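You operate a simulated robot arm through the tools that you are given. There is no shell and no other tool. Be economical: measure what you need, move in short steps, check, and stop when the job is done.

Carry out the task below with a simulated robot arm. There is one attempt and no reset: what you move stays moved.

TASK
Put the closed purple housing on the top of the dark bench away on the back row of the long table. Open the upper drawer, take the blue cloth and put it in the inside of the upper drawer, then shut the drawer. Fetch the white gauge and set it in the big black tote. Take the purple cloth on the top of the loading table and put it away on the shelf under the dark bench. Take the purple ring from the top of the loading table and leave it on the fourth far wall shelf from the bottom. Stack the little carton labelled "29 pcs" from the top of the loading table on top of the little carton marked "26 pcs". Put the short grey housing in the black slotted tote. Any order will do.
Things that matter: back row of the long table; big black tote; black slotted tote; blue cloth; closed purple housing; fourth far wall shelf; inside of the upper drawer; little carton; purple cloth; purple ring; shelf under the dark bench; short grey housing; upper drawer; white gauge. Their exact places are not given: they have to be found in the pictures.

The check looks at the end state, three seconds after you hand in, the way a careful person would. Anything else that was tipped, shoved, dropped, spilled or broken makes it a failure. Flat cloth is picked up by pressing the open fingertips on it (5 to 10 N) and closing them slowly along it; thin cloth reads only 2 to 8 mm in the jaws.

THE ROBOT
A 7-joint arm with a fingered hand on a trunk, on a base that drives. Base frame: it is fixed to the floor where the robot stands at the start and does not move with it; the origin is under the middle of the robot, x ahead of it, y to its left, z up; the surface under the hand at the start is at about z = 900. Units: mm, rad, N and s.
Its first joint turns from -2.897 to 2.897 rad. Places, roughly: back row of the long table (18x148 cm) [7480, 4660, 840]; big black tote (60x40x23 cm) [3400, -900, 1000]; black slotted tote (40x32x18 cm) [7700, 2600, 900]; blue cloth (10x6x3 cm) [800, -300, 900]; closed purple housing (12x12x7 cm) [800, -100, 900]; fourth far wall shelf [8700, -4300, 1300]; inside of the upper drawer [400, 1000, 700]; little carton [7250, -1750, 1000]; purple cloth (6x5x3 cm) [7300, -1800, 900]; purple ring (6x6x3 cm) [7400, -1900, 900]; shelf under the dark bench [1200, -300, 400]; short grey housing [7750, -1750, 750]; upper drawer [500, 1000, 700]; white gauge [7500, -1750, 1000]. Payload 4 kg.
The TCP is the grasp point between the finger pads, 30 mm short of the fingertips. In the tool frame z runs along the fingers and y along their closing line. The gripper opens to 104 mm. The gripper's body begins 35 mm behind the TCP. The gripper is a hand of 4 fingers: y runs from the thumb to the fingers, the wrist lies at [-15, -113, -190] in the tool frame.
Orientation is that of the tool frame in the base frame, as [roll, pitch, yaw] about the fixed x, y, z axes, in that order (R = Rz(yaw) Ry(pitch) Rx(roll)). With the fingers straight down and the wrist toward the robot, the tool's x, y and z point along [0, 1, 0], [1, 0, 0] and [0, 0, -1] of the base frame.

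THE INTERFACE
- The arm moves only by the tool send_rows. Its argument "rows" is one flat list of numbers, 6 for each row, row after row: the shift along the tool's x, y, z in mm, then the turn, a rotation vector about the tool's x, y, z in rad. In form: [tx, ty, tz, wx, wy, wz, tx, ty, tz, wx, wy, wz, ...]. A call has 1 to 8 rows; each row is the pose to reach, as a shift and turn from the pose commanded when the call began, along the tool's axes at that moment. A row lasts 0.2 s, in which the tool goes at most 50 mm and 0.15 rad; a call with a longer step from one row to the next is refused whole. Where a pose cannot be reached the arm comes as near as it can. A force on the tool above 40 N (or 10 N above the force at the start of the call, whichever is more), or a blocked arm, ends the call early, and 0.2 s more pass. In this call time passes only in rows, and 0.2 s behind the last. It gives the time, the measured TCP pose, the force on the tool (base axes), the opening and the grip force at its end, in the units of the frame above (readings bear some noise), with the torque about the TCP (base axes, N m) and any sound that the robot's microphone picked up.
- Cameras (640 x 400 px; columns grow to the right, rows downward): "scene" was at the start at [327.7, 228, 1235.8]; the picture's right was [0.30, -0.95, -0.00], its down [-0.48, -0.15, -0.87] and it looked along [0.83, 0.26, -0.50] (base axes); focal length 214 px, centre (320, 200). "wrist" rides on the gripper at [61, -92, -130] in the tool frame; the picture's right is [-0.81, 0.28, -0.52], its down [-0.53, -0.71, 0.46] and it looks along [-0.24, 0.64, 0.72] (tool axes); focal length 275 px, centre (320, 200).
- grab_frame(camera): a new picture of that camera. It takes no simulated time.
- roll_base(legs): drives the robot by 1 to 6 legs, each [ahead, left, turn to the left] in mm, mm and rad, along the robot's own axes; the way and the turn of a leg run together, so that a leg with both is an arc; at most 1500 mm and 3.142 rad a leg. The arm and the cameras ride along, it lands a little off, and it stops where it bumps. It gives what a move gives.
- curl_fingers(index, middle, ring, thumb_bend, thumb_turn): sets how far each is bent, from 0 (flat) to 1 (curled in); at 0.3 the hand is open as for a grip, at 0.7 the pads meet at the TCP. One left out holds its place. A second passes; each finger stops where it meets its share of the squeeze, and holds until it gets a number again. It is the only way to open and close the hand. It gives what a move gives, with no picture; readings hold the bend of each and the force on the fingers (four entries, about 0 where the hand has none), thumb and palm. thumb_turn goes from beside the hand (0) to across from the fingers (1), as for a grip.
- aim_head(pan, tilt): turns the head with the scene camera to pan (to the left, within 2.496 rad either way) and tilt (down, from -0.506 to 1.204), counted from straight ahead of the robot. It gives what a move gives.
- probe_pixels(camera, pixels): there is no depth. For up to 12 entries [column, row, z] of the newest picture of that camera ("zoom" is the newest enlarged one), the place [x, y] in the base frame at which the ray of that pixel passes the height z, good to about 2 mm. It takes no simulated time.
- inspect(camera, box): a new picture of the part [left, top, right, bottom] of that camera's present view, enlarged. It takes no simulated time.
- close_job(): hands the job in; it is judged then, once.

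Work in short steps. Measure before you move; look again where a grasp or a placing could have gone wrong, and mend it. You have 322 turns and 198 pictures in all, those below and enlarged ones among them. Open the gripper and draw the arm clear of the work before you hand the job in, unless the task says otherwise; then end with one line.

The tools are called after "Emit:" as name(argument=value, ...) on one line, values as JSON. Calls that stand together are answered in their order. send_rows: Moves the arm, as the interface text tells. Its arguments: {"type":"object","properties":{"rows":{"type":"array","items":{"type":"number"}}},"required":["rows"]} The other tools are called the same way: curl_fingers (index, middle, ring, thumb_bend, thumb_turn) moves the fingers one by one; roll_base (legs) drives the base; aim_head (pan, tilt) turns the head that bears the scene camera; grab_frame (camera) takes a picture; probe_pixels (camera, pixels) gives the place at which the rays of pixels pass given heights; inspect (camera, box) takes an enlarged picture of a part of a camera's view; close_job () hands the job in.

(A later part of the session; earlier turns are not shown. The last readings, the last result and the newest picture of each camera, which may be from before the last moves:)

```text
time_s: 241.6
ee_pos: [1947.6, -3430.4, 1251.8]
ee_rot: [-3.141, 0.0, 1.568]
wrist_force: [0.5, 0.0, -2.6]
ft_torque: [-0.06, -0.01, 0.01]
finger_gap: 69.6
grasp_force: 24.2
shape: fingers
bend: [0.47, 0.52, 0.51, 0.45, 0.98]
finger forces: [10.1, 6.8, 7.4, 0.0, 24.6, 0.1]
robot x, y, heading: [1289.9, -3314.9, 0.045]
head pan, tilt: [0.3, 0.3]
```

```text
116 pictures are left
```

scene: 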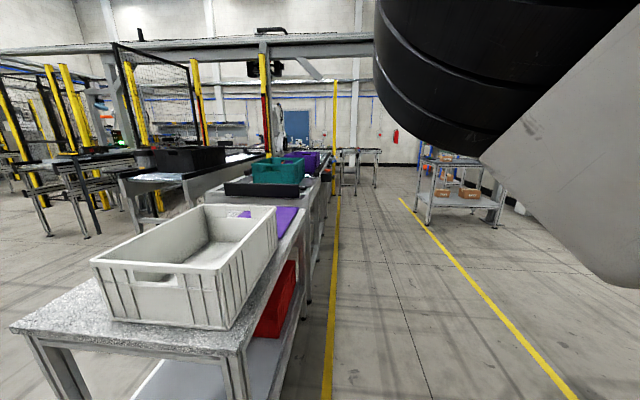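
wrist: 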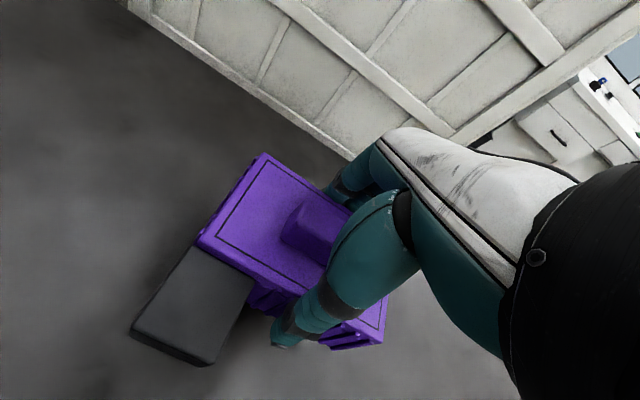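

The aisle with yellow lines runs ahead; a cart stands right of it. I probe the aisle's borders and the cart, and check the grip.

Emit:
probe_pixels(camera="scene", pixels=[[328, 380, 0], [337, 220, 0], [570, 390, 0], [403, 200, 0], [425, 224, 0], [495, 228, 0], [345, 192, 0], [375, 186, 0], [308, 300, 0], [312, 240, 0]])

Emit:
curl_fingers(index=0.66, middle=0.66, ring=0.66, thumb_bend=0.63)

Emit:
grab_frame(camera="wrist")

```text
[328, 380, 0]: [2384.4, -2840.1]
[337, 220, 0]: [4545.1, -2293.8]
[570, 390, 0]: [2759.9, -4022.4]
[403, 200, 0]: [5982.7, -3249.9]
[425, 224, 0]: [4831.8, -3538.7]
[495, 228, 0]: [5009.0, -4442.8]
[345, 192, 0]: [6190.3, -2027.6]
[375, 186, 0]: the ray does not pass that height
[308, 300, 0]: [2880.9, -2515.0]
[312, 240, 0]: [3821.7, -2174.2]
```

```text
time_s: 242.6
ee_pos: [1948.1, -3431.7, 1251.9]
ee_rot: [-3.139, 0.0, 1.568]
wrist_force: [0.0, -0.1, -2.5]
ft_torque: [-0.03, -0.03, 0.02]
finger_gap: 70.4
grasp_force: 28.3
shape: fingers
bend: [0.48, 0.54, 0.53, 0.43, 0.98]
finger forces: [10.9, 8.4, 8.9, 0.1, 28.7, 0.1]
robot x, y, heading: [1290.6, -3316.7, 0.045]
head pan, tilt: [0.3, 0.3]
```

```text
115 pictures are left
```

wrist: 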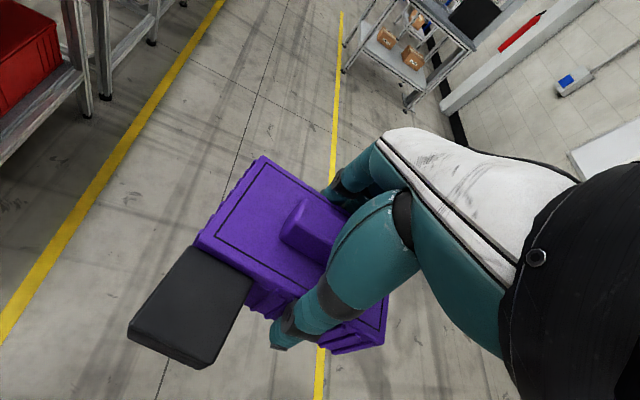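

The aisle (and everything) is turned about 0.24 rad. I align to it and drive along the aisle.

Emit:
roll_base(legs=[[0, 0, 0.195], [1100, -300, 0], [1200, -107, 0], [1100, 0, 0]])

Emit:
aim_head(pan=0.3, tilt=0.3)

Emit:
grab_frame(camera="scene")

```text
time_s: 260.1
ee_pos: [5345.2, -2849.8, 1252.1]
ee_rot: [-3.14, 0.0, 1.775]
wrist_force: [1.0, 0.6, -3.3]
ft_torque: [0.0, -0.05, -0.03]
finger_gap: 70.6
grasp_force: 28.1
shape: fingers
bend: [0.48, 0.54, 0.53, 0.43, 0.98]
finger forces: [10.8, 8.4, 8.8, 0.0, 28.6, 0.0]
robot x, y, heading: [4676.5, -2870.7, 0.253]
head pan, tilt: [0.3, 0.3]
```

```text
time_s: 260.7
ee_pos: [5345.2, -2850.8, 1252.3]
ee_rot: [-3.141, -0.001, 1.774]
wrist_force: [-0.1, -0.1, -1.8]
ft_torque: [0.02, -0.04, 0.02]
finger_gap: 70.5
grasp_force: 28.9
shape: fingers
bend: [0.48, 0.54, 0.53, 0.43, 0.98]
finger forces: [10.8, 8.4, 8.7, 0.0, 28.7, 0.0]
robot x, y, heading: [4677.9, -2876.7, 0.253]
head pan, tilt: [0.3, 0.3]
```

```text
114 pictures are left
```

scene: 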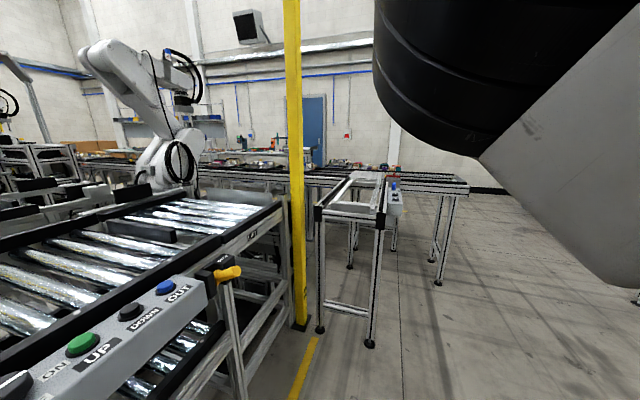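

The crossing conveyor's end lies ahead right; I can pass around it. I probe its end legs and look further right too.

Emit:
probe_pixels(camera="scene", pixels=[[438, 285, 0], [432, 262, 0], [370, 346, 0], [320, 330, 0], [350, 267, 0], [300, 330, 0], [395, 250, 0], [468, 188, 900], [560, 300, 0]])

Emit:
aim_head(pan=-0.75, tilt=0.3)

Emit:
grab_frame(camera="scene")

```text
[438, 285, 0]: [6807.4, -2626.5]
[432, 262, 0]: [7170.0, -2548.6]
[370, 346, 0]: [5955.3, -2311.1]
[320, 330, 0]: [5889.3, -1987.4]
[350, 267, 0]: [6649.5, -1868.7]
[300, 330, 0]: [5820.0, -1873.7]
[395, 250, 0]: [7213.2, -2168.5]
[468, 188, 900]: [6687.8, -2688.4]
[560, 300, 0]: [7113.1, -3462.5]
```

```text
time_s: 262.0
ee_pos: [5345.7, -2850.7, 1251.9]
ee_rot: [-3.14, -0.002, 1.774]
wrist_force: [-0.1, -0.2, -2.2]
ft_torque: [-0.02, -0.03, -0.02]
finger_gap: 70.6
grasp_force: 28.3
shape: fingers
bend: [0.48, 0.54, 0.53, 0.43, 0.98]
finger forces: [10.8, 8.5, 8.8, 0.1, 28.7, 0.1]
robot x, y, heading: [4674.3, -2872.9, 0.253]
head pan, tilt: [-0.75, 0.3]
```

```text
113 pictures are left
```

scene: 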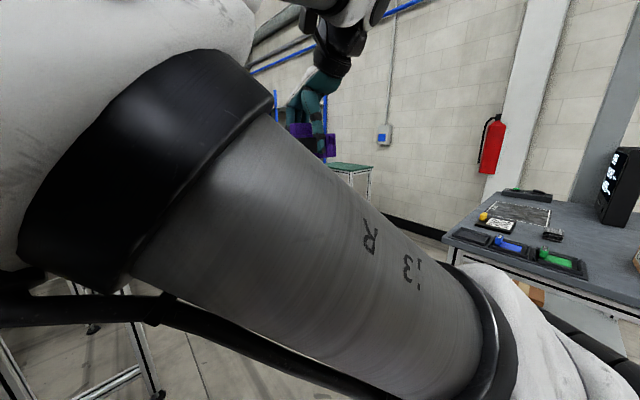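

A cart corner is 600 mm to my right and a stand's leg 226 mm to my left further ahead, so I weave right by 200 then further right around the table's end.

Emit:
roll_base(legs=[[700, -190, 0], [1000, -530, 0]])

Emit:
aim_head(pan=0.55, tilt=0.35)

Emit:
grab_frame(camera="scene")

```text
time_s: 271.3
ee_pos: [7171.4, -3145.4, 1251.8]
ee_rot: [-3.14, -0.001, 1.765]
wrist_force: [0.3, -0.5, -2.4]
ft_torque: [-0.04, -0.01, 0.01]
finger_gap: 70.3
grasp_force: 28.4
shape: fingers
bend: [0.48, 0.54, 0.53, 0.43, 0.98]
finger forces: [10.8, 8.4, 8.8, 0.1, 28.6, 0.1]
robot x, y, heading: [6501.5, -3159.3, 0.236]
head pan, tilt: [-0.75, 0.3]
```

```text
time_s: 272.8
ee_pos: [7171.2, -3145.3, 1251.0]
ee_rot: [-3.139, 0.0, 1.763]
wrist_force: [-0.1, -0.2, -2.3]
ft_torque: [-0.02, -0.03, 0.0]
finger_gap: 70.6
grasp_force: 28.3
shape: fingers
bend: [0.48, 0.54, 0.53, 0.43, 0.98]
finger forces: [10.9, 8.5, 8.8, 0.1, 28.5, 0.0]
robot x, y, heading: [6500.5, -3158.3, 0.236]
head pan, tilt: [0.55, 0.351]
```

```text
112 pictures are left
```

scene: 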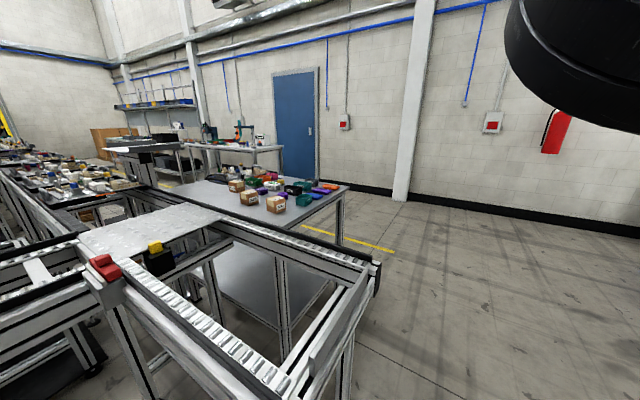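

The loading table with the cartons shows at (270,195). I enlarge it.

Emit:
inspect(camera="scene", box=[180, 150, 380, 275])

Emit:
probe_pixels(camera="scene", pixels=[[350, 188, 900], [232, 187, 900], [320, 240, 900], [340, 243, 0], [275, 212, 900], [380, 262, 900]])

```text
3.20 times, centred on (280, 212) of scene
```

zoom: 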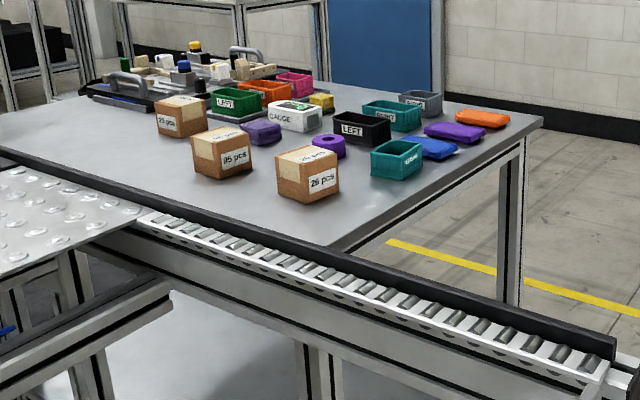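

```text
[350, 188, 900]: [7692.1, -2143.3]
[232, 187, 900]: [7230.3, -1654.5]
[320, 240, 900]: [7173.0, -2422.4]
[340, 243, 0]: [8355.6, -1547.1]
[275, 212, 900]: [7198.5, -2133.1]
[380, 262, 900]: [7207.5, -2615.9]
```

I drive around the conveyor's end to the far side of the loading table.

Emit:
roll_base(legs=[[986, -178, 0], [774, 225, 0]])

Emit:
aim_head(pan=1.2, tilt=0.3)

Emit:
grab_frame(camera="scene")

Emit:
aim_head(pan=0.4, tilt=0.3)

Emit:
grab_frame(camera="scene")

```text
time_s: 281.8
ee_pos: [8857.1, -2693.6, 1251.2]
ee_rot: [-3.141, 0.001, 1.763]
wrist_force: [0.3, 0.6, -2.4]
ft_torque: [0.01, -0.04, 0.0]
finger_gap: 70.2
grasp_force: 28.3
shape: fingers
bend: [0.48, 0.54, 0.53, 0.43, 0.98]
finger forces: [10.8, 8.4, 8.8, 0.0, 28.5, 0.1]
robot x, y, heading: [8187.1, -2702.9, 0.237]
head pan, tilt: [0.55, 0.351]
```

```text
time_s: 282.9
ee_pos: [8857.8, -2693.3, 1252.2]
ee_rot: [-3.139, 0.0, 1.76]
wrist_force: [0.8, 0.6, -1.8]
ft_torque: [0.0, -0.05, 0.01]
finger_gap: 70.1
grasp_force: 28.4
shape: fingers
bend: [0.48, 0.54, 0.53, 0.43, 0.98]
finger forces: [10.8, 8.5, 8.8, 0.0, 28.5, 0.0]
robot x, y, heading: [8186.4, -2707.5, 0.239]
head pan, tilt: [1.201, 0.3]
```

```text
110 pictures are left
```

scene: 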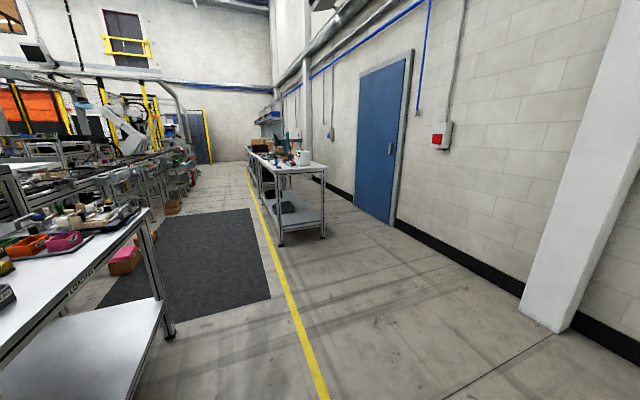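

```text
time_s: 284.0
ee_pos: [8856.2, -2692.3, 1251.3]
ee_rot: [-3.14, 0.001, 1.762]
wrist_force: [0.0, -0.4, -2.4]
ft_torque: [-0.03, -0.04, 0.05]
finger_gap: 70.1
grasp_force: 28.3
shape: fingers
bend: [0.48, 0.54, 0.53, 0.43, 0.98]
finger forces: [10.9, 8.4, 8.7, 0.1, 28.5, 0.0]
robot x, y, heading: [8187.5, -2704.6, 0.238]
head pan, tilt: [0.4, 0.3]
```

```text
109 pictures are left
```

scene: 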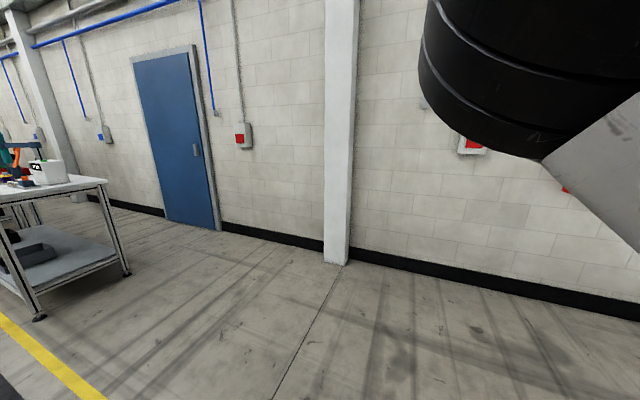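

I turn to face along the cross aisle and look.

Emit:
roll_base(legs=[[0, 0, 1.57]])

Emit:
aim_head(pan=0.25, tilt=0.25)

Emit:
grab_frame(camera="scene")

```text
time_s: 288.2
ee_pos: [8169.4, -2035.8, 1250.8]
ee_rot: [-3.14, 0.0, -2.947]
wrist_force: [-0.1, 0.2, -3.2]
ft_torque: [0.05, -0.07, 0.02]
finger_gap: 69.6
grasp_force: 27.2
shape: fingers
bend: [0.49, 0.54, 0.53, 0.43, 0.98]
finger forces: [10.1, 8.1, 8.5, 0.1, 27.2, 0.0]
robot x, y, heading: [8190.4, -2710.8, 1.815]
head pan, tilt: [0.4, 0.3]
```

```text
time_s: 288.9
ee_pos: [8169.5, -2036.2, 1251.9]
ee_rot: [-3.139, 0.0, -2.946]
wrist_force: [0.1, 0.1, -3.0]
ft_torque: [0.02, -0.03, 0.02]
finger_gap: 69.7
grasp_force: 27.2
shape: fingers
bend: [0.49, 0.54, 0.53, 0.43, 0.98]
finger forces: [10.1, 8.1, 8.5, 0.0, 27.2, 0.0]
robot x, y, heading: [8186.0, -2706.9, 1.809]
head pan, tilt: [0.25, 0.25]
```

```text
108 pictures are left
```

scene: 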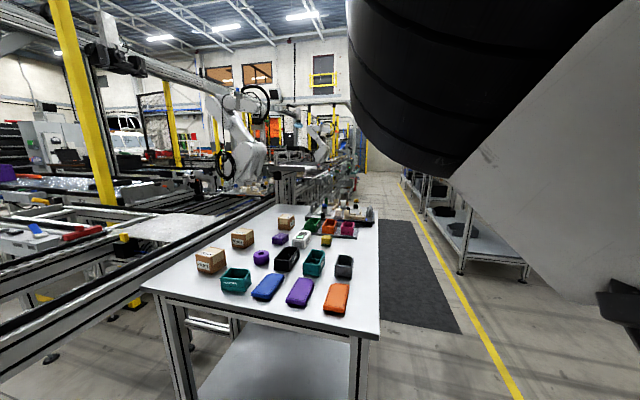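

The loading table is in full view. I probe its corners, the aisle line and the items.

Emit:
probe_pixels(camera="scene", pixels=[[379, 332, 900], [145, 285, 900], [378, 208, 900], [450, 320, 0], [400, 185, 0], [460, 272, 0], [405, 200, 0], [345, 270, 900], [260, 262, 900], [300, 243, 900], [278, 244, 900], [242, 243, 900]])

Emit:
inspect(camera="scene", box=[180, 195, 390, 335])

```text
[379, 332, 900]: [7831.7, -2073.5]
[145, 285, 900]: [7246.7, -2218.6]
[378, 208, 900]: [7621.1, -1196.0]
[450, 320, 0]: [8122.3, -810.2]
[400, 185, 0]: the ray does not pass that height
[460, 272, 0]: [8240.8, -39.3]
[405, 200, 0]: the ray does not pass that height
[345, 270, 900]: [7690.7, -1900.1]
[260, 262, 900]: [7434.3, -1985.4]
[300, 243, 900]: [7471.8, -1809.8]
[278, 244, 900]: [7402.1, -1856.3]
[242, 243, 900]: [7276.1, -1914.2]
```

```text
2.86 times, centred on (285, 265) of scene
```

zoom: 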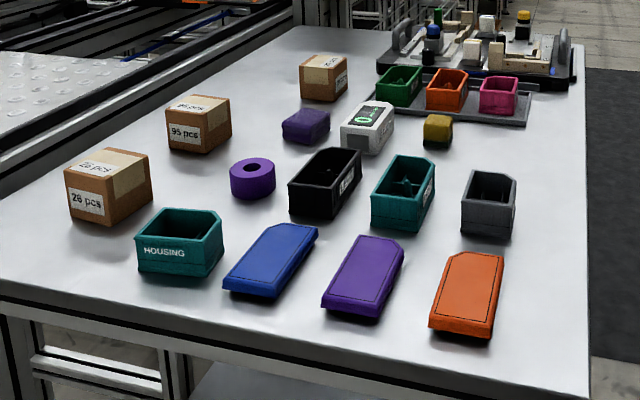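

The table's far edge is 198 mm to my left and the wall tables about 680 mm to my right, so I shift right 240 and drive up the aisle.

Emit:
roll_base(legs=[[200, -240, 0], [1400, 0, 0], [1400, 0, 0]])

Emit:
aim_head(pan=0.25, tilt=0.25)

Emit:
grab_frame(camera="scene")

```text
time_s: 304.3
ee_pos: [7628.0, 944.3, 1252.3]
ee_rot: [-3.14, -0.001, -2.934]
wrist_force: [0.2, -0.2, -3.4]
ft_torque: [0.04, 0.0, -0.01]
finger_gap: 69.6
grasp_force: 27.3
shape: fingers
bend: [0.49, 0.54, 0.53, 0.43, 0.98]
finger forces: [10.1, 8.2, 8.5, 0.1, 27.2, 0.0]
robot x, y, heading: [7649.9, 275.9, 1.821]
head pan, tilt: [0.25, 0.25]
```

```text
time_s: 304.9
ee_pos: [7628.6, 944.3, 1251.6]
ee_rot: [-3.14, 0.0, -2.934]
wrist_force: [-0.3, -0.4, -2.0]
ft_torque: [0.03, -0.02, 0.0]
finger_gap: 69.4
grasp_force: 26.9
shape: fingers
bend: [0.49, 0.54, 0.53, 0.43, 0.98]
finger forces: [10.2, 8.0, 8.5, 0.0, 27.2, 0.1]
robot x, y, heading: [7656.0, 276.3, 1.823]
head pan, tilt: [0.25, 0.25]
```

```text
106 pictures are left
```

scene: 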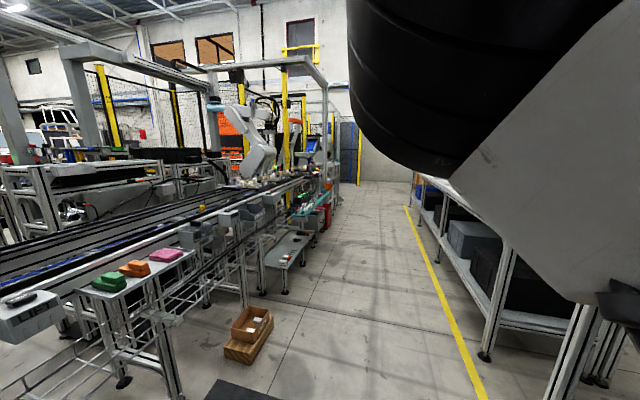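

I probe the wooden crate, the right table's leg and the left stand to choose the line.

Emit:
probe_pixels(camera="scene", pixels=[[273, 322, 0], [245, 366, 0], [485, 358, 0], [285, 292, 0], [330, 215, 0], [420, 225, 0], [405, 207, 0], [550, 400, 0]])

Emit:
aim_head(pan=-1.3, tilt=0.3)

Emit:
grab_frame(camera="scene")

```text
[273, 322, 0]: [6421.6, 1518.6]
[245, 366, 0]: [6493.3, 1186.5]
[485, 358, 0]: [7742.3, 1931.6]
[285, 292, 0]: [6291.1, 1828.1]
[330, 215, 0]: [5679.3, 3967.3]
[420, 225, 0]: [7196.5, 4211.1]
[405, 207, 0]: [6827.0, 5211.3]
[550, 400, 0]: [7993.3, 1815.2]
```

```text
time_s: 306.5
ee_pos: [7629.2, 944.2, 1251.2]
ee_rot: [-3.14, 0.0, -2.934]
wrist_force: [-0.1, -0.2, -1.6]
ft_torque: [0.05, -0.06, 0.0]
finger_gap: 69.7
grasp_force: 26.8
shape: fingers
bend: [0.49, 0.54, 0.53, 0.43, 0.98]
finger forces: [10.2, 8.1, 8.5, 0.0, 27.1, 0.1]
robot x, y, heading: [7654.6, 275.5, 1.827]
head pan, tilt: [-1.3, 0.3]
```

```text
105 pictures are left
```

scene: 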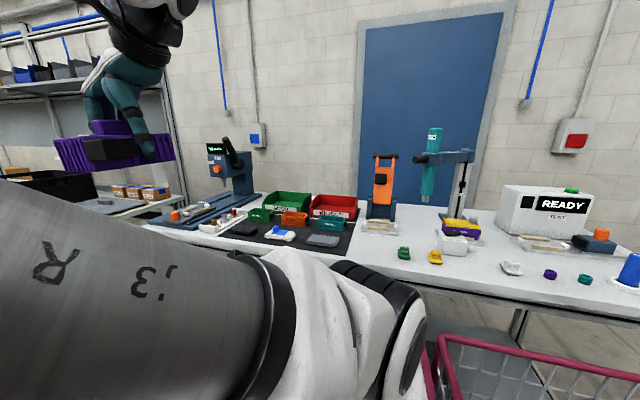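

The test table is on my right; further on is a table with a black tote. I drive ahead 2800 mm.

Emit:
roll_base(legs=[[1400, 50, 0], [1400, 0, 0]])

Emit:
aim_head(pan=-1.2, tilt=0.3)

Emit:
grab_frame(camera="scene")

Emit:
aim_head(pan=0.2, tilt=0.25)

Emit:
grab_frame(camera="scene")

```text
time_s: 320.0
ee_pos: [6844.2, 3616.2, 1251.8]
ee_rot: [-3.14, 0.0, -2.93]
wrist_force: [0.5, -0.2, -2.7]
ft_torque: [0.01, -0.01, 0.0]
finger_gap: 69.9
grasp_force: 27.3
shape: fingers
bend: [0.49, 0.54, 0.53, 0.43, 0.98]
finger forces: [10.3, 8.1, 8.4, 0.0, 27.1, 0.1]
robot x, y, heading: [6867.4, 2943.8, 1.828]
head pan, tilt: [-1.3, 0.3]
```

```text
time_s: 320.7
ee_pos: [6843.8, 3617.6, 1251.8]
ee_rot: [-3.139, 0.0, -2.932]
wrist_force: [0.1, -0.4, -2.5]
ft_torque: [0.03, -0.02, -0.03]
finger_gap: 69.7
grasp_force: 27.0
shape: fingers
bend: [0.49, 0.54, 0.53, 0.43, 0.98]
finger forces: [10.3, 8.0, 8.5, 0.0, 27.1, 0.1]
robot x, y, heading: [6866.0, 2947.9, 1.831]
head pan, tilt: [-1.201, 0.3]
```

```text
104 pictures are left
```

scene: 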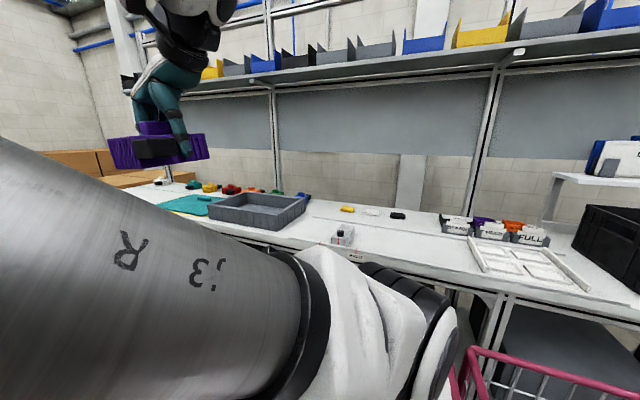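

```text
time_s: 322.2
ee_pos: [6842.5, 3617.2, 1251.5]
ee_rot: [-3.141, -0.001, -2.93]
wrist_force: [-0.4, 0.7, -2.9]
ft_torque: [0.02, -0.01, 0.02]
finger_gap: 69.6
grasp_force: 27.1
shape: fingers
bend: [0.49, 0.54, 0.53, 0.43, 0.98]
finger forces: [10.3, 8.1, 8.6, 0.0, 27.2, 0.0]
robot x, y, heading: [6869.2, 2948.6, 1.829]
head pan, tilt: [0.201, 0.25]
```

```text
103 pictures are left
```

scene: 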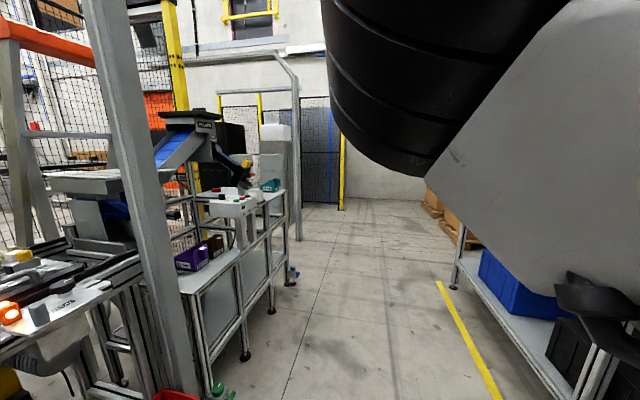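

The long table with an upper bin shelf is on my right. I drive ahead 1240 mm to be alongside its middle and look.

Emit:
roll_base(legs=[[1240, 0, 0]])

Emit:
aim_head(pan=-1.5, tilt=0.45)

Emit:
grab_frame(camera="scene")

```text
time_s: 328.4
ee_pos: [6527.5, 4813.7, 1250.7]
ee_rot: [-3.14, 0.001, -2.93]
wrist_force: [0.2, -0.3, -2.2]
ft_torque: [0.04, -0.02, 0.0]
finger_gap: 69.5
grasp_force: 27.2
shape: fingers
bend: [0.49, 0.54, 0.53, 0.43, 0.98]
finger forces: [10.2, 8.1, 8.5, 0.0, 27.1, 0.1]
robot x, y, heading: [6551.0, 4143.1, 1.825]
head pan, tilt: [0.201, 0.25]
```

```text
time_s: 330.2
ee_pos: [6526.9, 4815.0, 1251.5]
ee_rot: [-3.139, 0.001, -2.93]
wrist_force: [0.1, 0.2, -4.2]
ft_torque: [0.03, 0.01, 0.01]
finger_gap: 69.8
grasp_force: 26.7
shape: fingers
bend: [0.49, 0.54, 0.53, 0.43, 0.98]
finger forces: [10.2, 8.1, 8.5, 0.0, 27.2, 0.0]
robot x, y, heading: [6558.7, 4145.7, 1.825]
head pan, tilt: [-1.499, 0.45]
```

```text
102 pictures are left
```

scene: 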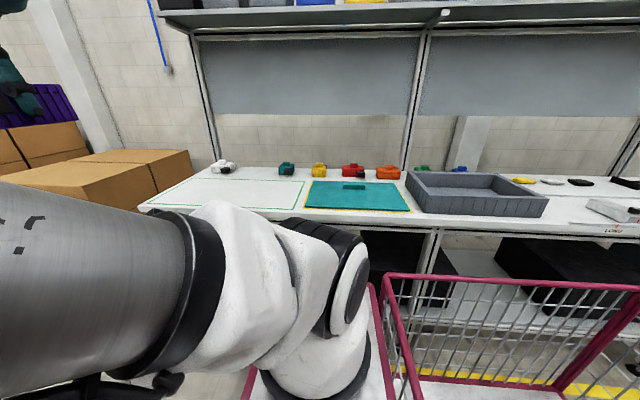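

The back row with small coloured housings is at row ~170. I enlarge it and probe.

Emit:
inspect(camera="scene", box=[130, 130, 450, 250])

Emit:
probe_pixels(camera="scene", pixels=[[222, 173, 840], [287, 175, 840], [320, 177, 840], [352, 177, 840], [388, 179, 840], [205, 165, 840], [405, 172, 840], [195, 210, 840], [330, 216, 840], [145, 208, 840], [420, 222, 840], [523, 184, 840]])

```text
2.00 times, centred on (290, 190) of scene
```

zoom: 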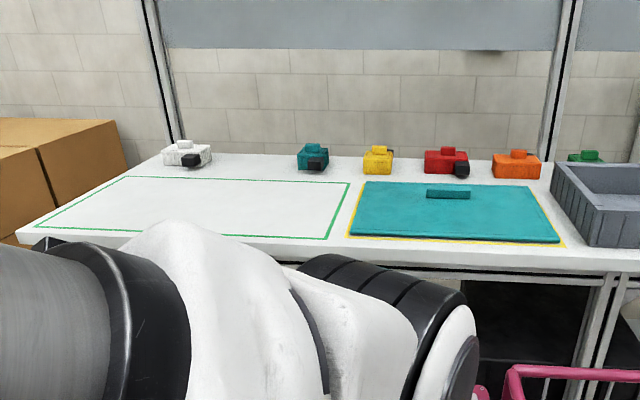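

```text
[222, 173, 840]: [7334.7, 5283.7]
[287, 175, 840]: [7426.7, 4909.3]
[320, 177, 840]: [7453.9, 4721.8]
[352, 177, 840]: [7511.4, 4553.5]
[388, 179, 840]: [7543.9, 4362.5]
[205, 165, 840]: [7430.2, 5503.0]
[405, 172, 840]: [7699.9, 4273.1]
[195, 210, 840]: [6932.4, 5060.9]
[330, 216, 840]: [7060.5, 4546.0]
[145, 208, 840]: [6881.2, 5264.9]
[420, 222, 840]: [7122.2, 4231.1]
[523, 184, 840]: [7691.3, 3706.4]
```

There's a free gap in the back row between the white housing (7335,5284) and the teal one (7427,4909). I move ahead 400 and right 200 to bring it within reach.

Emit:
roll_base(legs=[[400, -190, 0]])

Emit:
aim_head(pan=-1.1, tilt=0.4)

Emit:
grab_frame(camera="scene")

```text
time_s: 332.9
ee_pos: [6609.0, 5255.3, 1252.9]
ee_rot: [-3.14, 0.001, -2.93]
wrist_force: [-0.1, 0.0, -1.8]
ft_torque: [0.03, -0.01, 0.0]
finger_gap: 69.5
grasp_force: 27.2
shape: fingers
bend: [0.49, 0.54, 0.54, 0.43, 0.98]
finger forces: [10.2, 8.1, 8.5, 0.0, 27.3, 0.1]
robot x, y, heading: [6636.0, 4584.6, 1.828]
head pan, tilt: [-1.499, 0.45]
```

```text
time_s: 333.8
ee_pos: [6607.8, 5254.2, 1252.7]
ee_rot: [-3.138, -0.001, -2.932]
wrist_force: [0.1, -0.7, -1.4]
ft_torque: [0.04, -0.02, 0.01]
finger_gap: 69.4
grasp_force: 26.8
shape: fingers
bend: [0.49, 0.54, 0.54, 0.43, 0.98]
finger forces: [10.2, 8.1, 8.4, 0.0, 27.3, 0.1]
robot x, y, heading: [6635.9, 4586.6, 1.825]
head pan, tilt: [-1.1, 0.4]
```

```text
100 pictures are left
```

scene: 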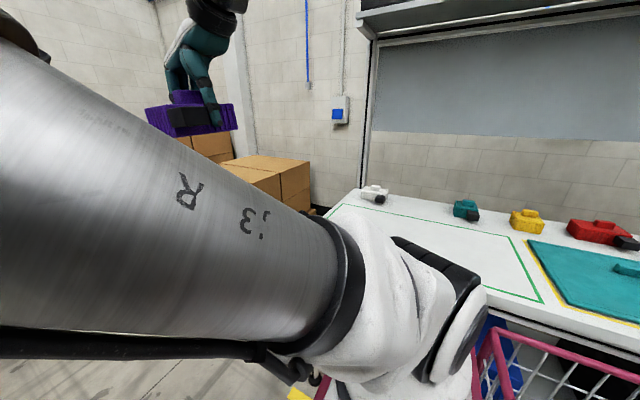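

I probe the white and teal housings' bases again from here to check the table height by comparison.

Emit:
probe_pixels(camera="scene", pixels=[[374, 202, 840], [463, 218, 840], [374, 202, 860], [463, 218, 860], [526, 233, 840], [376, 190, 840], [543, 303, 840], [330, 207, 840]])

Emit:
inspect(camera="scene", box=[320, 160, 560, 310])

```text
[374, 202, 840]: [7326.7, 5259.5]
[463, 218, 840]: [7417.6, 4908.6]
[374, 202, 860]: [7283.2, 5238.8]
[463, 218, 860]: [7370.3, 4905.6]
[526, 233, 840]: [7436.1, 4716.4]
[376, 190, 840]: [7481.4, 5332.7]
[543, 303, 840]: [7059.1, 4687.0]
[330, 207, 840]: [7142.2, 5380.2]
```

```text
2.67 times, centred on (440, 235) of scene
```

zoom: 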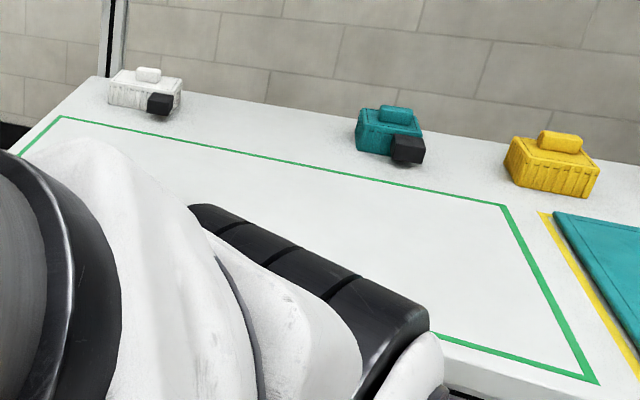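

The table top is at z≈840; the place for the housing is about (7410,5094). I swing the arm clockwise over the table in two moves.

Emit:
send_rows(rows=[-42, -10, 0, 0, 0, 0.1, -84, -20, 0, 0, 0, 0.2, -125, -30, 0, 0, 0, 0.3, -167, -40, 0, 0, 0, 0.4, -209, -50, 0, 0, 0, 0.5, -250, -60, 0, 0, 0, 0.6, -292, -70, 0, 0, 0, 0.7, -334, -80, 0, 0, 0, 0.77])

Emit:
send_rows(rows=[-39, 0, 0, 0, 0, 0.1, -78, 0, 0, 0, 0, 0.2, -117, 0, 0, 0, 0, 0.3, -155, 0, 0, 0, 0, 0.4, -194, 0, 0, 0, 0, 0.5, -233, 0, 0, 0, 0, 0.6, -271, 0, 0, 0, 0, 0.7, -310, 0, 0, 0, 0, 0.77])

Emit:
grab_frame(camera="wrist")

```text
time_s: 335.6
ee_pos: [6951.0, 5248.1, 1251.7]
ee_rot: [-3.139, 0.001, 2.581]
wrist_force: [0.2, -1.2, -1.9]
ft_torque: [-0.01, -0.06, 0.02]
finger_gap: 69.3
grasp_force: 26.8
shape: fingers
bend: [0.49, 0.54, 0.54, 0.43, 0.98]
finger forces: [10.1, 8.0, 8.4, 0.1, 27.0, 0.0]
robot x, y, heading: [6636.3, 4585.1, 1.828]
head pan, tilt: [-1.1, 0.4]
```

```text
time_s: 337.4
ee_pos: [7216.2, 5081.0, 1252.5]
ee_rot: [3.141, 0.002, 1.811]
wrist_force: [0.3, 0.1, -3.2]
ft_torque: [-0.03, -0.04, 0.0]
finger_gap: 69.3
grasp_force: 26.5
shape: fingers
bend: [0.49, 0.54, 0.54, 0.43, 0.98]
finger forces: [10.2, 7.9, 8.3, 0.0, 26.8, 0.0]
robot x, y, heading: [6636.3, 4578.2, 1.824]
head pan, tilt: [-1.1, 0.4]
```

```text
98 pictures are left
```

wrist: 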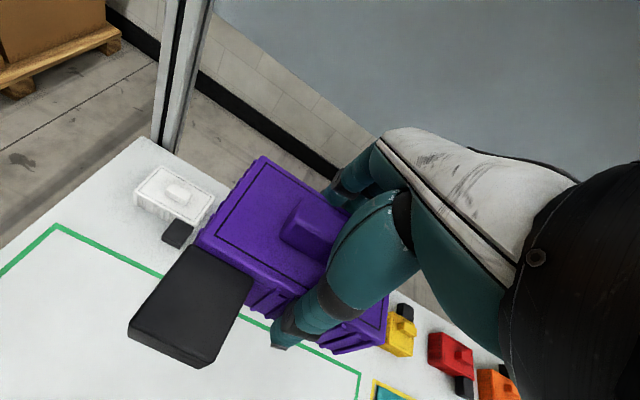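

I probe the white housing, the table's back edge and the green frame line.

Emit:
probe_pixels(camera="wrist", pixels=[[148, 138, 840], [168, 160, 880], [135, 200, 840], [212, 195, 880], [192, 243, 840], [165, 248, 840], [57, 226, 840], [385, 355, 840], [415, 350, 840], [350, 400, 840]])

```text
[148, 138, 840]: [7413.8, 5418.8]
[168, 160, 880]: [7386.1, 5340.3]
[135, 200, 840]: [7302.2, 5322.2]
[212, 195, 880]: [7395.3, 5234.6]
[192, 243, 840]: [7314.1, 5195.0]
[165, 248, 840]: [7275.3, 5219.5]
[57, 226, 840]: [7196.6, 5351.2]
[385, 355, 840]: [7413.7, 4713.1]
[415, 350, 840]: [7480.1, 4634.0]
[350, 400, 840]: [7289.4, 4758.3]
```

The row's centre line passes (7402,5092), 94 mm from the back edge. I move there while descending to z≈925.

Emit:
send_rows(rows=[-4, 23, 41, 0, 0, 0, -8, 46, 82, 0, 0, 0, -13, 69, 123, 0, 0, 0, -17, 92, 164, 0, 0, 0, -21, 114, 205, 0, 0, 0, -26, 137, 246, 0, 0, 0, -30, 160, 287, 0, 0, 0, -34, 183, 326, 0, 0, 0])

Emit:
grab_frame(camera="wrist")

Emit:
inspect(camera="scene", box=[300, 100, 580, 300])

```text
time_s: 339.2
ee_pos: [7400.5, 5091.9, 925.6]
ee_rot: [3.138, 0.002, 1.812]
wrist_force: [-0.4, 0.7, -1.7]
ft_torque: [0.0, -0.02, -0.01]
finger_gap: 69.1
grasp_force: 26.6
shape: fingers
bend: [0.49, 0.55, 0.54, 0.44, 0.98]
finger forces: [10.2, 7.9, 8.3, 0.0, 26.6, 0.0]
robot x, y, heading: [6639.0, 4583.4, 1.831]
head pan, tilt: [-1.1, 0.4]
```

```text
97 pictures are left
```

wrist: 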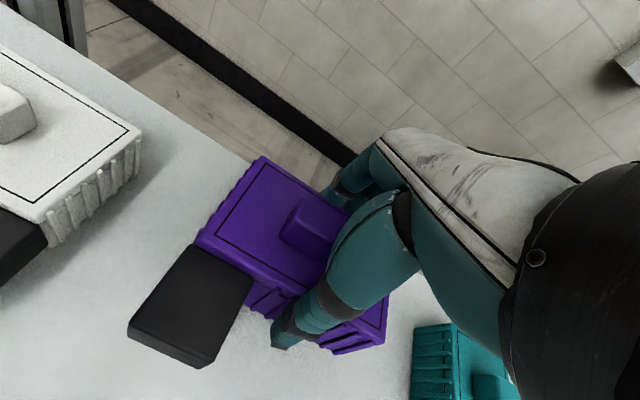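

```text
2.00 times, centred on (440, 200) of scene
```

zoom: 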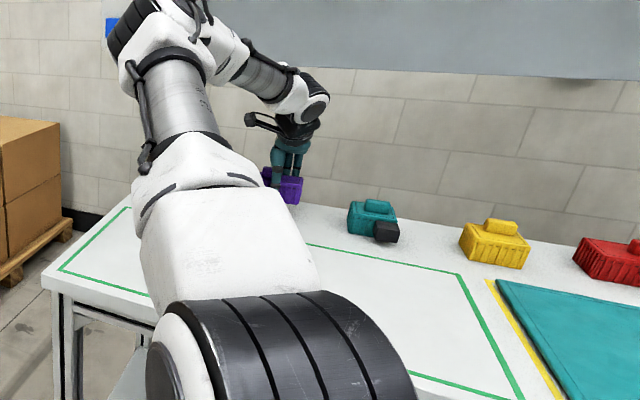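

Well aligned between white and teal. I lower carefully to contact.

Emit:
send_rows(rows=[0, 0, 15, 0, 0, 0, 0, 0, 30, 0, 0, 0, 0, 0, 36, 0, 0, 0, 0, 0, 40, 0, 0, 0, 0, 0, 43, 0, 0, 0])

```text
time_s: 340.4
ee_pos: [7403.4, 5091.2, 891.1]
ee_rot: [3.131, 0.0, 1.814]
wrist_force: [-4.2, 0.8, 16.2]
ft_torque: [-0.07, -0.42, -0.03]
finger_gap: 72.6
grasp_force: 28.5
shape: fingers
bend: [0.49, 0.55, 0.54, 0.43, 0.98]
finger forces: [9.4, 8.2, 8.6, 0.0, 31.6, 0.0]
robot x, y, heading: [6638.2, 4581.1, 1.834]
head pan, tilt: [-1.1, 0.4]
stopped in row 5: the force on the tool passed its limit at 42 N (the readings are from after the stop); the commanded pose is now the measured one
```

Contact. I open the hand slowly and lift off, then check.

Emit:
curl_fingers(index=0.3, middle=0.3, ring=0.3, thumb_bend=0.3)

Emit:
send_rows(rows=[0, 0, -40, 0, 0, 0, 0, 0, -85, 0, 0, 0, 0, 0, -130, 0, 0, 0, 0, -20, -170, 0, 0, 0, 0, -55, -200, 0, 0, 0, 0, -95, -225, 0, 0, 0, 0, -140, -240, 0, 0, 0, 0, -185, -250, 0, 0, 0])

Emit:
grab_frame(camera="wrist")

```text
time_s: 341.4
ee_pos: [7402.4, 5092.8, 887.2]
ee_rot: [3.134, 0.002, 1.812]
wrist_force: [-0.5, 0.3, 0.3]
ft_torque: [-0.02, -0.01, 0.02]
finger_gap: 102.8
grasp_force: 0.1
shape: fingers
bend: [0.3, 0.3, 0.3, 0.3, 0.98]
finger forces: [0.0, 0.0, 0.0, 0.0, 0.0, 0.0]
robot x, y, heading: [6639.7, 4586.4, 1.827]
head pan, tilt: [-1.1, 0.4]
```

```text
time_s: 343.2
ee_pos: [7221.6, 5046.5, 1135.8]
ee_rot: [3.134, 0.0, 1.812]
wrist_force: [0.2, -0.3, 0.7]
ft_torque: [0.01, 0.03, 0.02]
finger_gap: 102.8
grasp_force: 0.1
shape: fingers
bend: [0.3, 0.3, 0.3, 0.3, 0.98]
finger forces: [0.0, 0.0, 0.0, 0.0, 0.1, 0.0]
robot x, y, heading: [6637.3, 4581.9, 1.828]
head pan, tilt: [-1.1, 0.4]
```

```text
95 pictures are left
```

wrist: 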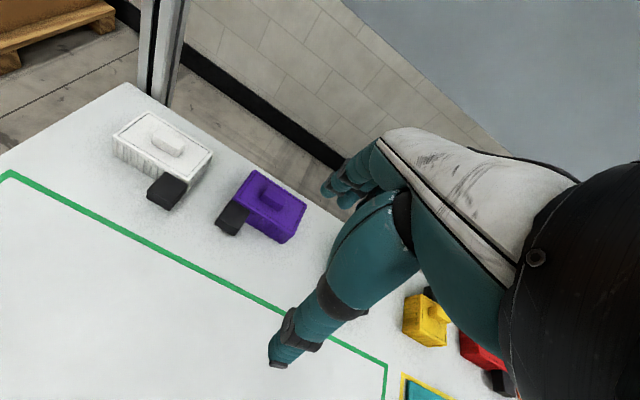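

The purple housing stands in the row between white and teal. I swing the arm back to the front for the drive to the loading table.

Emit:
send_rows(rows=[32, -27, -15, 0, 0, -0.1, 65, -53, -29, 0, 0, -0.2, 97, -80, -43, 0, 0, -0.3, 130, -107, -58, 0, 0, -0.4, 162, -134, -72, 0, 0, -0.5, 194, -160, -86, 0, 0, -0.6, 227, -187, -100, 0, 0, -0.7, 259, -214, -115, 0, 0, -0.77])

Emit:
send_rows(rows=[37, -22, 0, 0, 0, -0.1, 74, -44, 0, 0, 0, -0.2, 111, -66, 0, 0, 0, -0.3, 148, -88, 0, 0, 0, -0.4, 185, -110, 0, 0, 0, -0.5, 222, -131, 0, 0, 0, -0.6, 258, -153, 0, 0, 0, -0.7, 295, -175, 0, 0, 0, -0.77])

Emit:
roll_base(legs=[[-400, 190, 0], [-1300, 0, 0]])

Emit:
aim_head(pan=-1.9, tilt=0.4)

Emit:
grab_frame(camera="scene")

```text
time_s: 345.0
ee_pos: [6950.7, 5248.6, 1251.1]
ee_rot: [3.138, 0.005, 2.583]
wrist_force: [-0.7, 0.1, 0.4]
ft_torque: [0.05, -0.01, 0.0]
finger_gap: 102.7
grasp_force: 0.0
shape: fingers
bend: [0.3, 0.3, 0.3, 0.3, 0.98]
finger forces: [0.1, 0.0, 0.0, 0.1, 0.1, 0.1]
robot x, y, heading: [6635.9, 4586.6, 1.828]
head pan, tilt: [-1.1, 0.4]
```

```text
time_s: 346.8
ee_pos: [6608.9, 5256.0, 1247.2]
ee_rot: [-3.141, 0.007, -2.931]
wrist_force: [0.4, 0.2, 0.3]
ft_torque: [-0.02, 0.02, -0.03]
finger_gap: 103.0
grasp_force: 0.1
shape: fingers
bend: [0.3, 0.3, 0.3, 0.3, 0.98]
finger forces: [0.0, 0.0, 0.1, 0.0, 0.0, 0.1]
robot x, y, heading: [6636.9, 4582.3, 1.83]
head pan, tilt: [-1.1, 0.4]
```

```text
time_s: 355.6
ee_pos: [6857.2, 3576.4, 1247.6]
ee_rot: [-3.141, 0.006, -2.908]
wrist_force: [0.1, 0.2, 0.0]
ft_torque: [-0.01, 0.04, -0.05]
finger_gap: 102.8
grasp_force: 0.0
shape: fingers
bend: [0.3, 0.3, 0.3, 0.3, 0.98]
finger forces: [0.0, 0.1, 0.0, 0.0, 0.0, 0.0]
robot x, y, heading: [6898.7, 2906.6, 1.852]
head pan, tilt: [-1.1, 0.4]
```

```text
time_s: 356.7
ee_pos: [6857.8, 3576.5, 1247.7]
ee_rot: [-3.14, 0.006, -2.908]
wrist_force: [-0.3, 0.3, 0.1]
ft_torque: [0.02, -0.01, 0.0]
finger_gap: 102.9
grasp_force: 0.0
shape: fingers
bend: [0.3, 0.3, 0.3, 0.3, 0.98]
finger forces: [0.0, 0.0, 0.1, 0.0, 0.0, 0.1]
robot x, y, heading: [6900.7, 2906.4, 1.85]
head pan, tilt: [-1.901, 0.4]
```

```text
94 pictures are left
```

scene: 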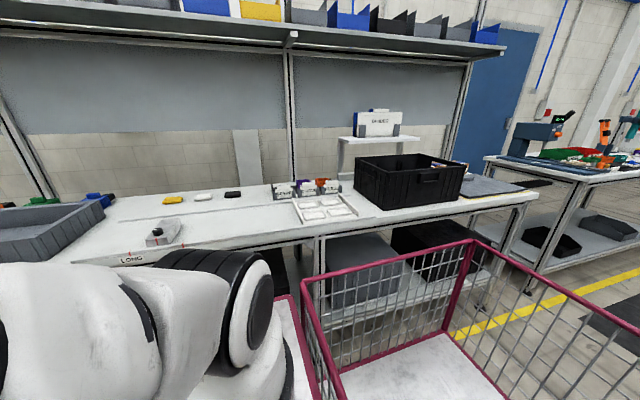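

The black slotted tote is at (410,180). I probe its rim and base.

Emit:
probe_pixels(camera="scene", pixels=[[386, 177, 1020], [466, 165, 1020], [355, 157, 1020], [424, 154, 1020], [384, 210, 840], [458, 196, 840], [535, 200, 840], [322, 238, 840]])

Emit:
inspect(camera="scene", box=[310, 100, 540, 250])

```text
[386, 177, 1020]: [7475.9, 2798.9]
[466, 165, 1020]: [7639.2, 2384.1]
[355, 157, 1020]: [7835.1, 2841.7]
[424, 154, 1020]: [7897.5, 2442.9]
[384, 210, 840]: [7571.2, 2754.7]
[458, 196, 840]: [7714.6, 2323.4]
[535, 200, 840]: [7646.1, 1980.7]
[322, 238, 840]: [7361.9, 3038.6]
```

```text
2.67 times, centred on (425, 175) of scene
```

zoom: 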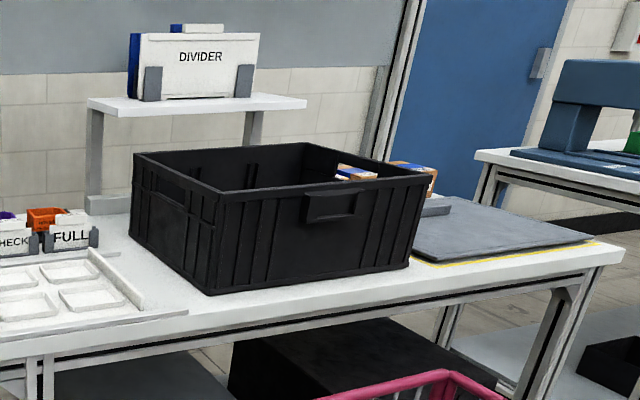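

Tote base is near (7571,2755)–(7715,2323). I now back down the aisle toward the loading table, in two stages.

Emit:
roll_base(legs=[[0, 0, -0.03], [-1370, -41, 0], [-1370, -41, 0]])

```text
time_s: 370.2
ee_pos: [7661.5, 985.3, 1246.5]
ee_rot: [-3.14, 0.009, -2.892]
wrist_force: [0.8, 0.5, 0.3]
ft_torque: [-0.01, 0.04, -0.01]
finger_gap: 103.0
grasp_force: 0.1
shape: fingers
bend: [0.3, 0.3, 0.3, 0.3, 0.98]
finger forces: [0.0, 0.1, 0.0, 0.1, 0.1, 0.0]
robot x, y, heading: [7718.0, 315.4, 1.869]
head pan, tilt: [-1.901, 0.4]
```

Emit:
roll_base(legs=[[0, 0, -0.05], [-1411, 45, 0], [-1411, 30, 0], [-350, 0, 0]])

```text
time_s: 386.1
ee_pos: [8399.3, -2090.2, 1246.5]
ee_rot: [3.141, 0.007, -2.933]
wrist_force: [0.2, -0.7, -0.5]
ft_torque: [0.03, 0.0, 0.0]
finger_gap: 103.1
grasp_force: 0.1
shape: fingers
bend: [0.3, 0.3, 0.3, 0.3, 0.98]
finger forces: [0.0, 0.1, 0.1, 0.1, 0.1, 0.1]
robot x, y, heading: [8428.6, -2762.7, 1.825]
head pan, tilt: [-1.901, 0.4]
```

I slide left in front of the loading table's near end.

Emit:
roll_base(legs=[[300, 732, 0]])

Emit:
aim_head(pan=-0.1, tilt=0.7)

Emit:
grab_frame(camera="scene")

```text
time_s: 390.4
ee_pos: [7614.2, -1979.1, 1246.9]
ee_rot: [-3.141, 0.006, -2.929]
wrist_force: [-1.1, -1.2, -0.2]
ft_torque: [0.0, 0.03, -0.03]
finger_gap: 103.0
grasp_force: 0.0
shape: fingers
bend: [0.3, 0.3, 0.3, 0.3, 0.98]
finger forces: [0.0, 0.1, 0.0, 0.0, 0.1, 0.0]
robot x, y, heading: [7642.4, -2651.9, 1.825]
head pan, tilt: [-1.901, 0.4]
```

```text
time_s: 392.2
ee_pos: [7615.1, -1980.0, 1247.3]
ee_rot: [-3.139, 0.007, -2.93]
wrist_force: [-0.4, -0.5, 0.1]
ft_torque: [-0.03, -0.04, 0.0]
finger_gap: 102.9
grasp_force: 0.0
shape: fingers
bend: [0.3, 0.3, 0.3, 0.3, 0.98]
finger forces: [0.1, 0.1, 0.1, 0.1, 0.0, 0.0]
robot x, y, heading: [7639.3, -2651.6, 1.828]
head pan, tilt: [-0.099, 0.7]
```

```text
92 pictures are left
```

scene: 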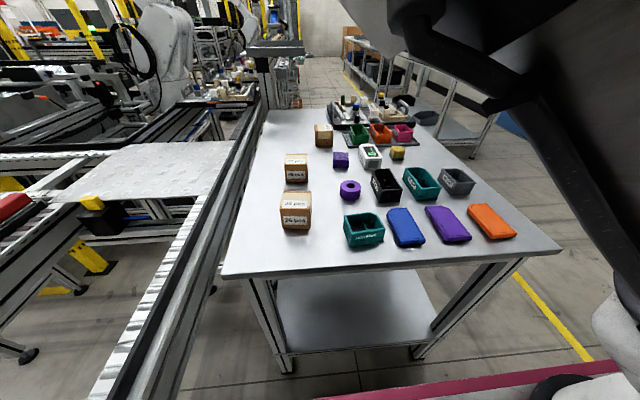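

Full view of the table. I enlarge it to read labels and measure.

Emit:
inspect(camera="scene", box=[260, 110, 520, 260])

Emit:
probe_pixels(camera="scene", pixels=[[295, 230, 900], [296, 182, 900], [323, 148, 900], [350, 198, 900], [341, 165, 900], [371, 165, 900], [457, 192, 900], [222, 276, 900], [560, 250, 900], [388, 200, 900], [422, 197, 900]])

```text
2.46 times, centred on (390, 185) of scene
```

zoom: 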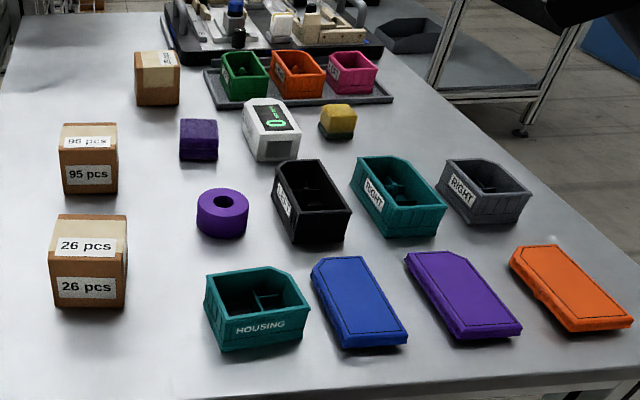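

```text
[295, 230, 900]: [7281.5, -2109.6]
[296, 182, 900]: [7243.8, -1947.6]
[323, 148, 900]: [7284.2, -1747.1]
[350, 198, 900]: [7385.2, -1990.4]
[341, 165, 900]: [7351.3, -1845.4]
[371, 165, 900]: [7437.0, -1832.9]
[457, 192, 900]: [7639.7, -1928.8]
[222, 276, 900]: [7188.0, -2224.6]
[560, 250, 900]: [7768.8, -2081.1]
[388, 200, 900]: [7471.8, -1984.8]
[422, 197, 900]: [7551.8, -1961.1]
```

Front carton reads "26 pcs", the middle one "95 pcs"; the back one must be "29 pcs". I move the hand over that side for a wrist view.

Emit:
send_rows(rows=[36, 27, 7, 0, 0, 0, 72, 53, 14, 0, 0, 0, 108, 80, 21, 0, 0, 0, 143, 107, 28, 0, 0, 0, 179, 134, 35, 0, 0, 0, 215, 160, 43, 0, 0, 0, 251, 187, 50, 0, 0, 0])

Emit:
grab_frame(camera="wrist")

```text
time_s: 393.8
ee_pos: [7327.0, -1849.7, 1195.7]
ee_rot: [3.139, 0.005, -2.928]
wrist_force: [0.7, 0.0, -0.7]
ft_torque: [0.03, 0.04, -0.03]
finger_gap: 102.7
grasp_force: 0.0
shape: fingers
bend: [0.3, 0.3, 0.3, 0.3, 0.98]
finger forces: [0.1, 0.0, 0.0, 0.1, 0.1, 0.1]
robot x, y, heading: [7641.2, -2652.5, 1.828]
head pan, tilt: [-0.099, 0.7]
```

```text
90 pictures are left
```

wrist: 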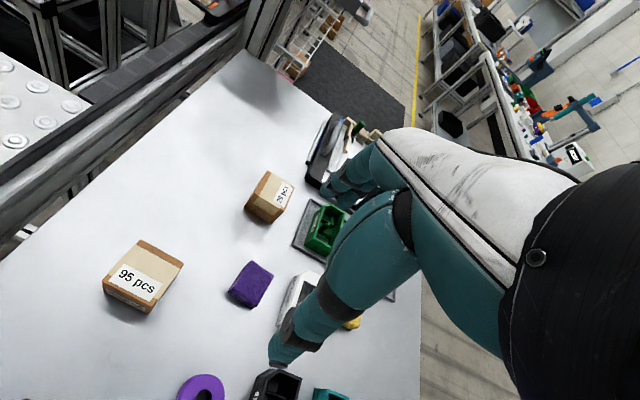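

I enlarge the back carton to read and measure it, and the cloth.

Emit:
inspect(camera="wrist", box=[210, 150, 340, 320])

```text
2.35 times, centred on (275, 235) of wrist
```

zoom: 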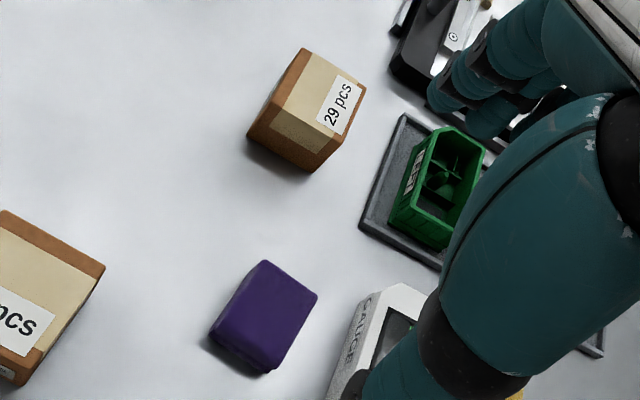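

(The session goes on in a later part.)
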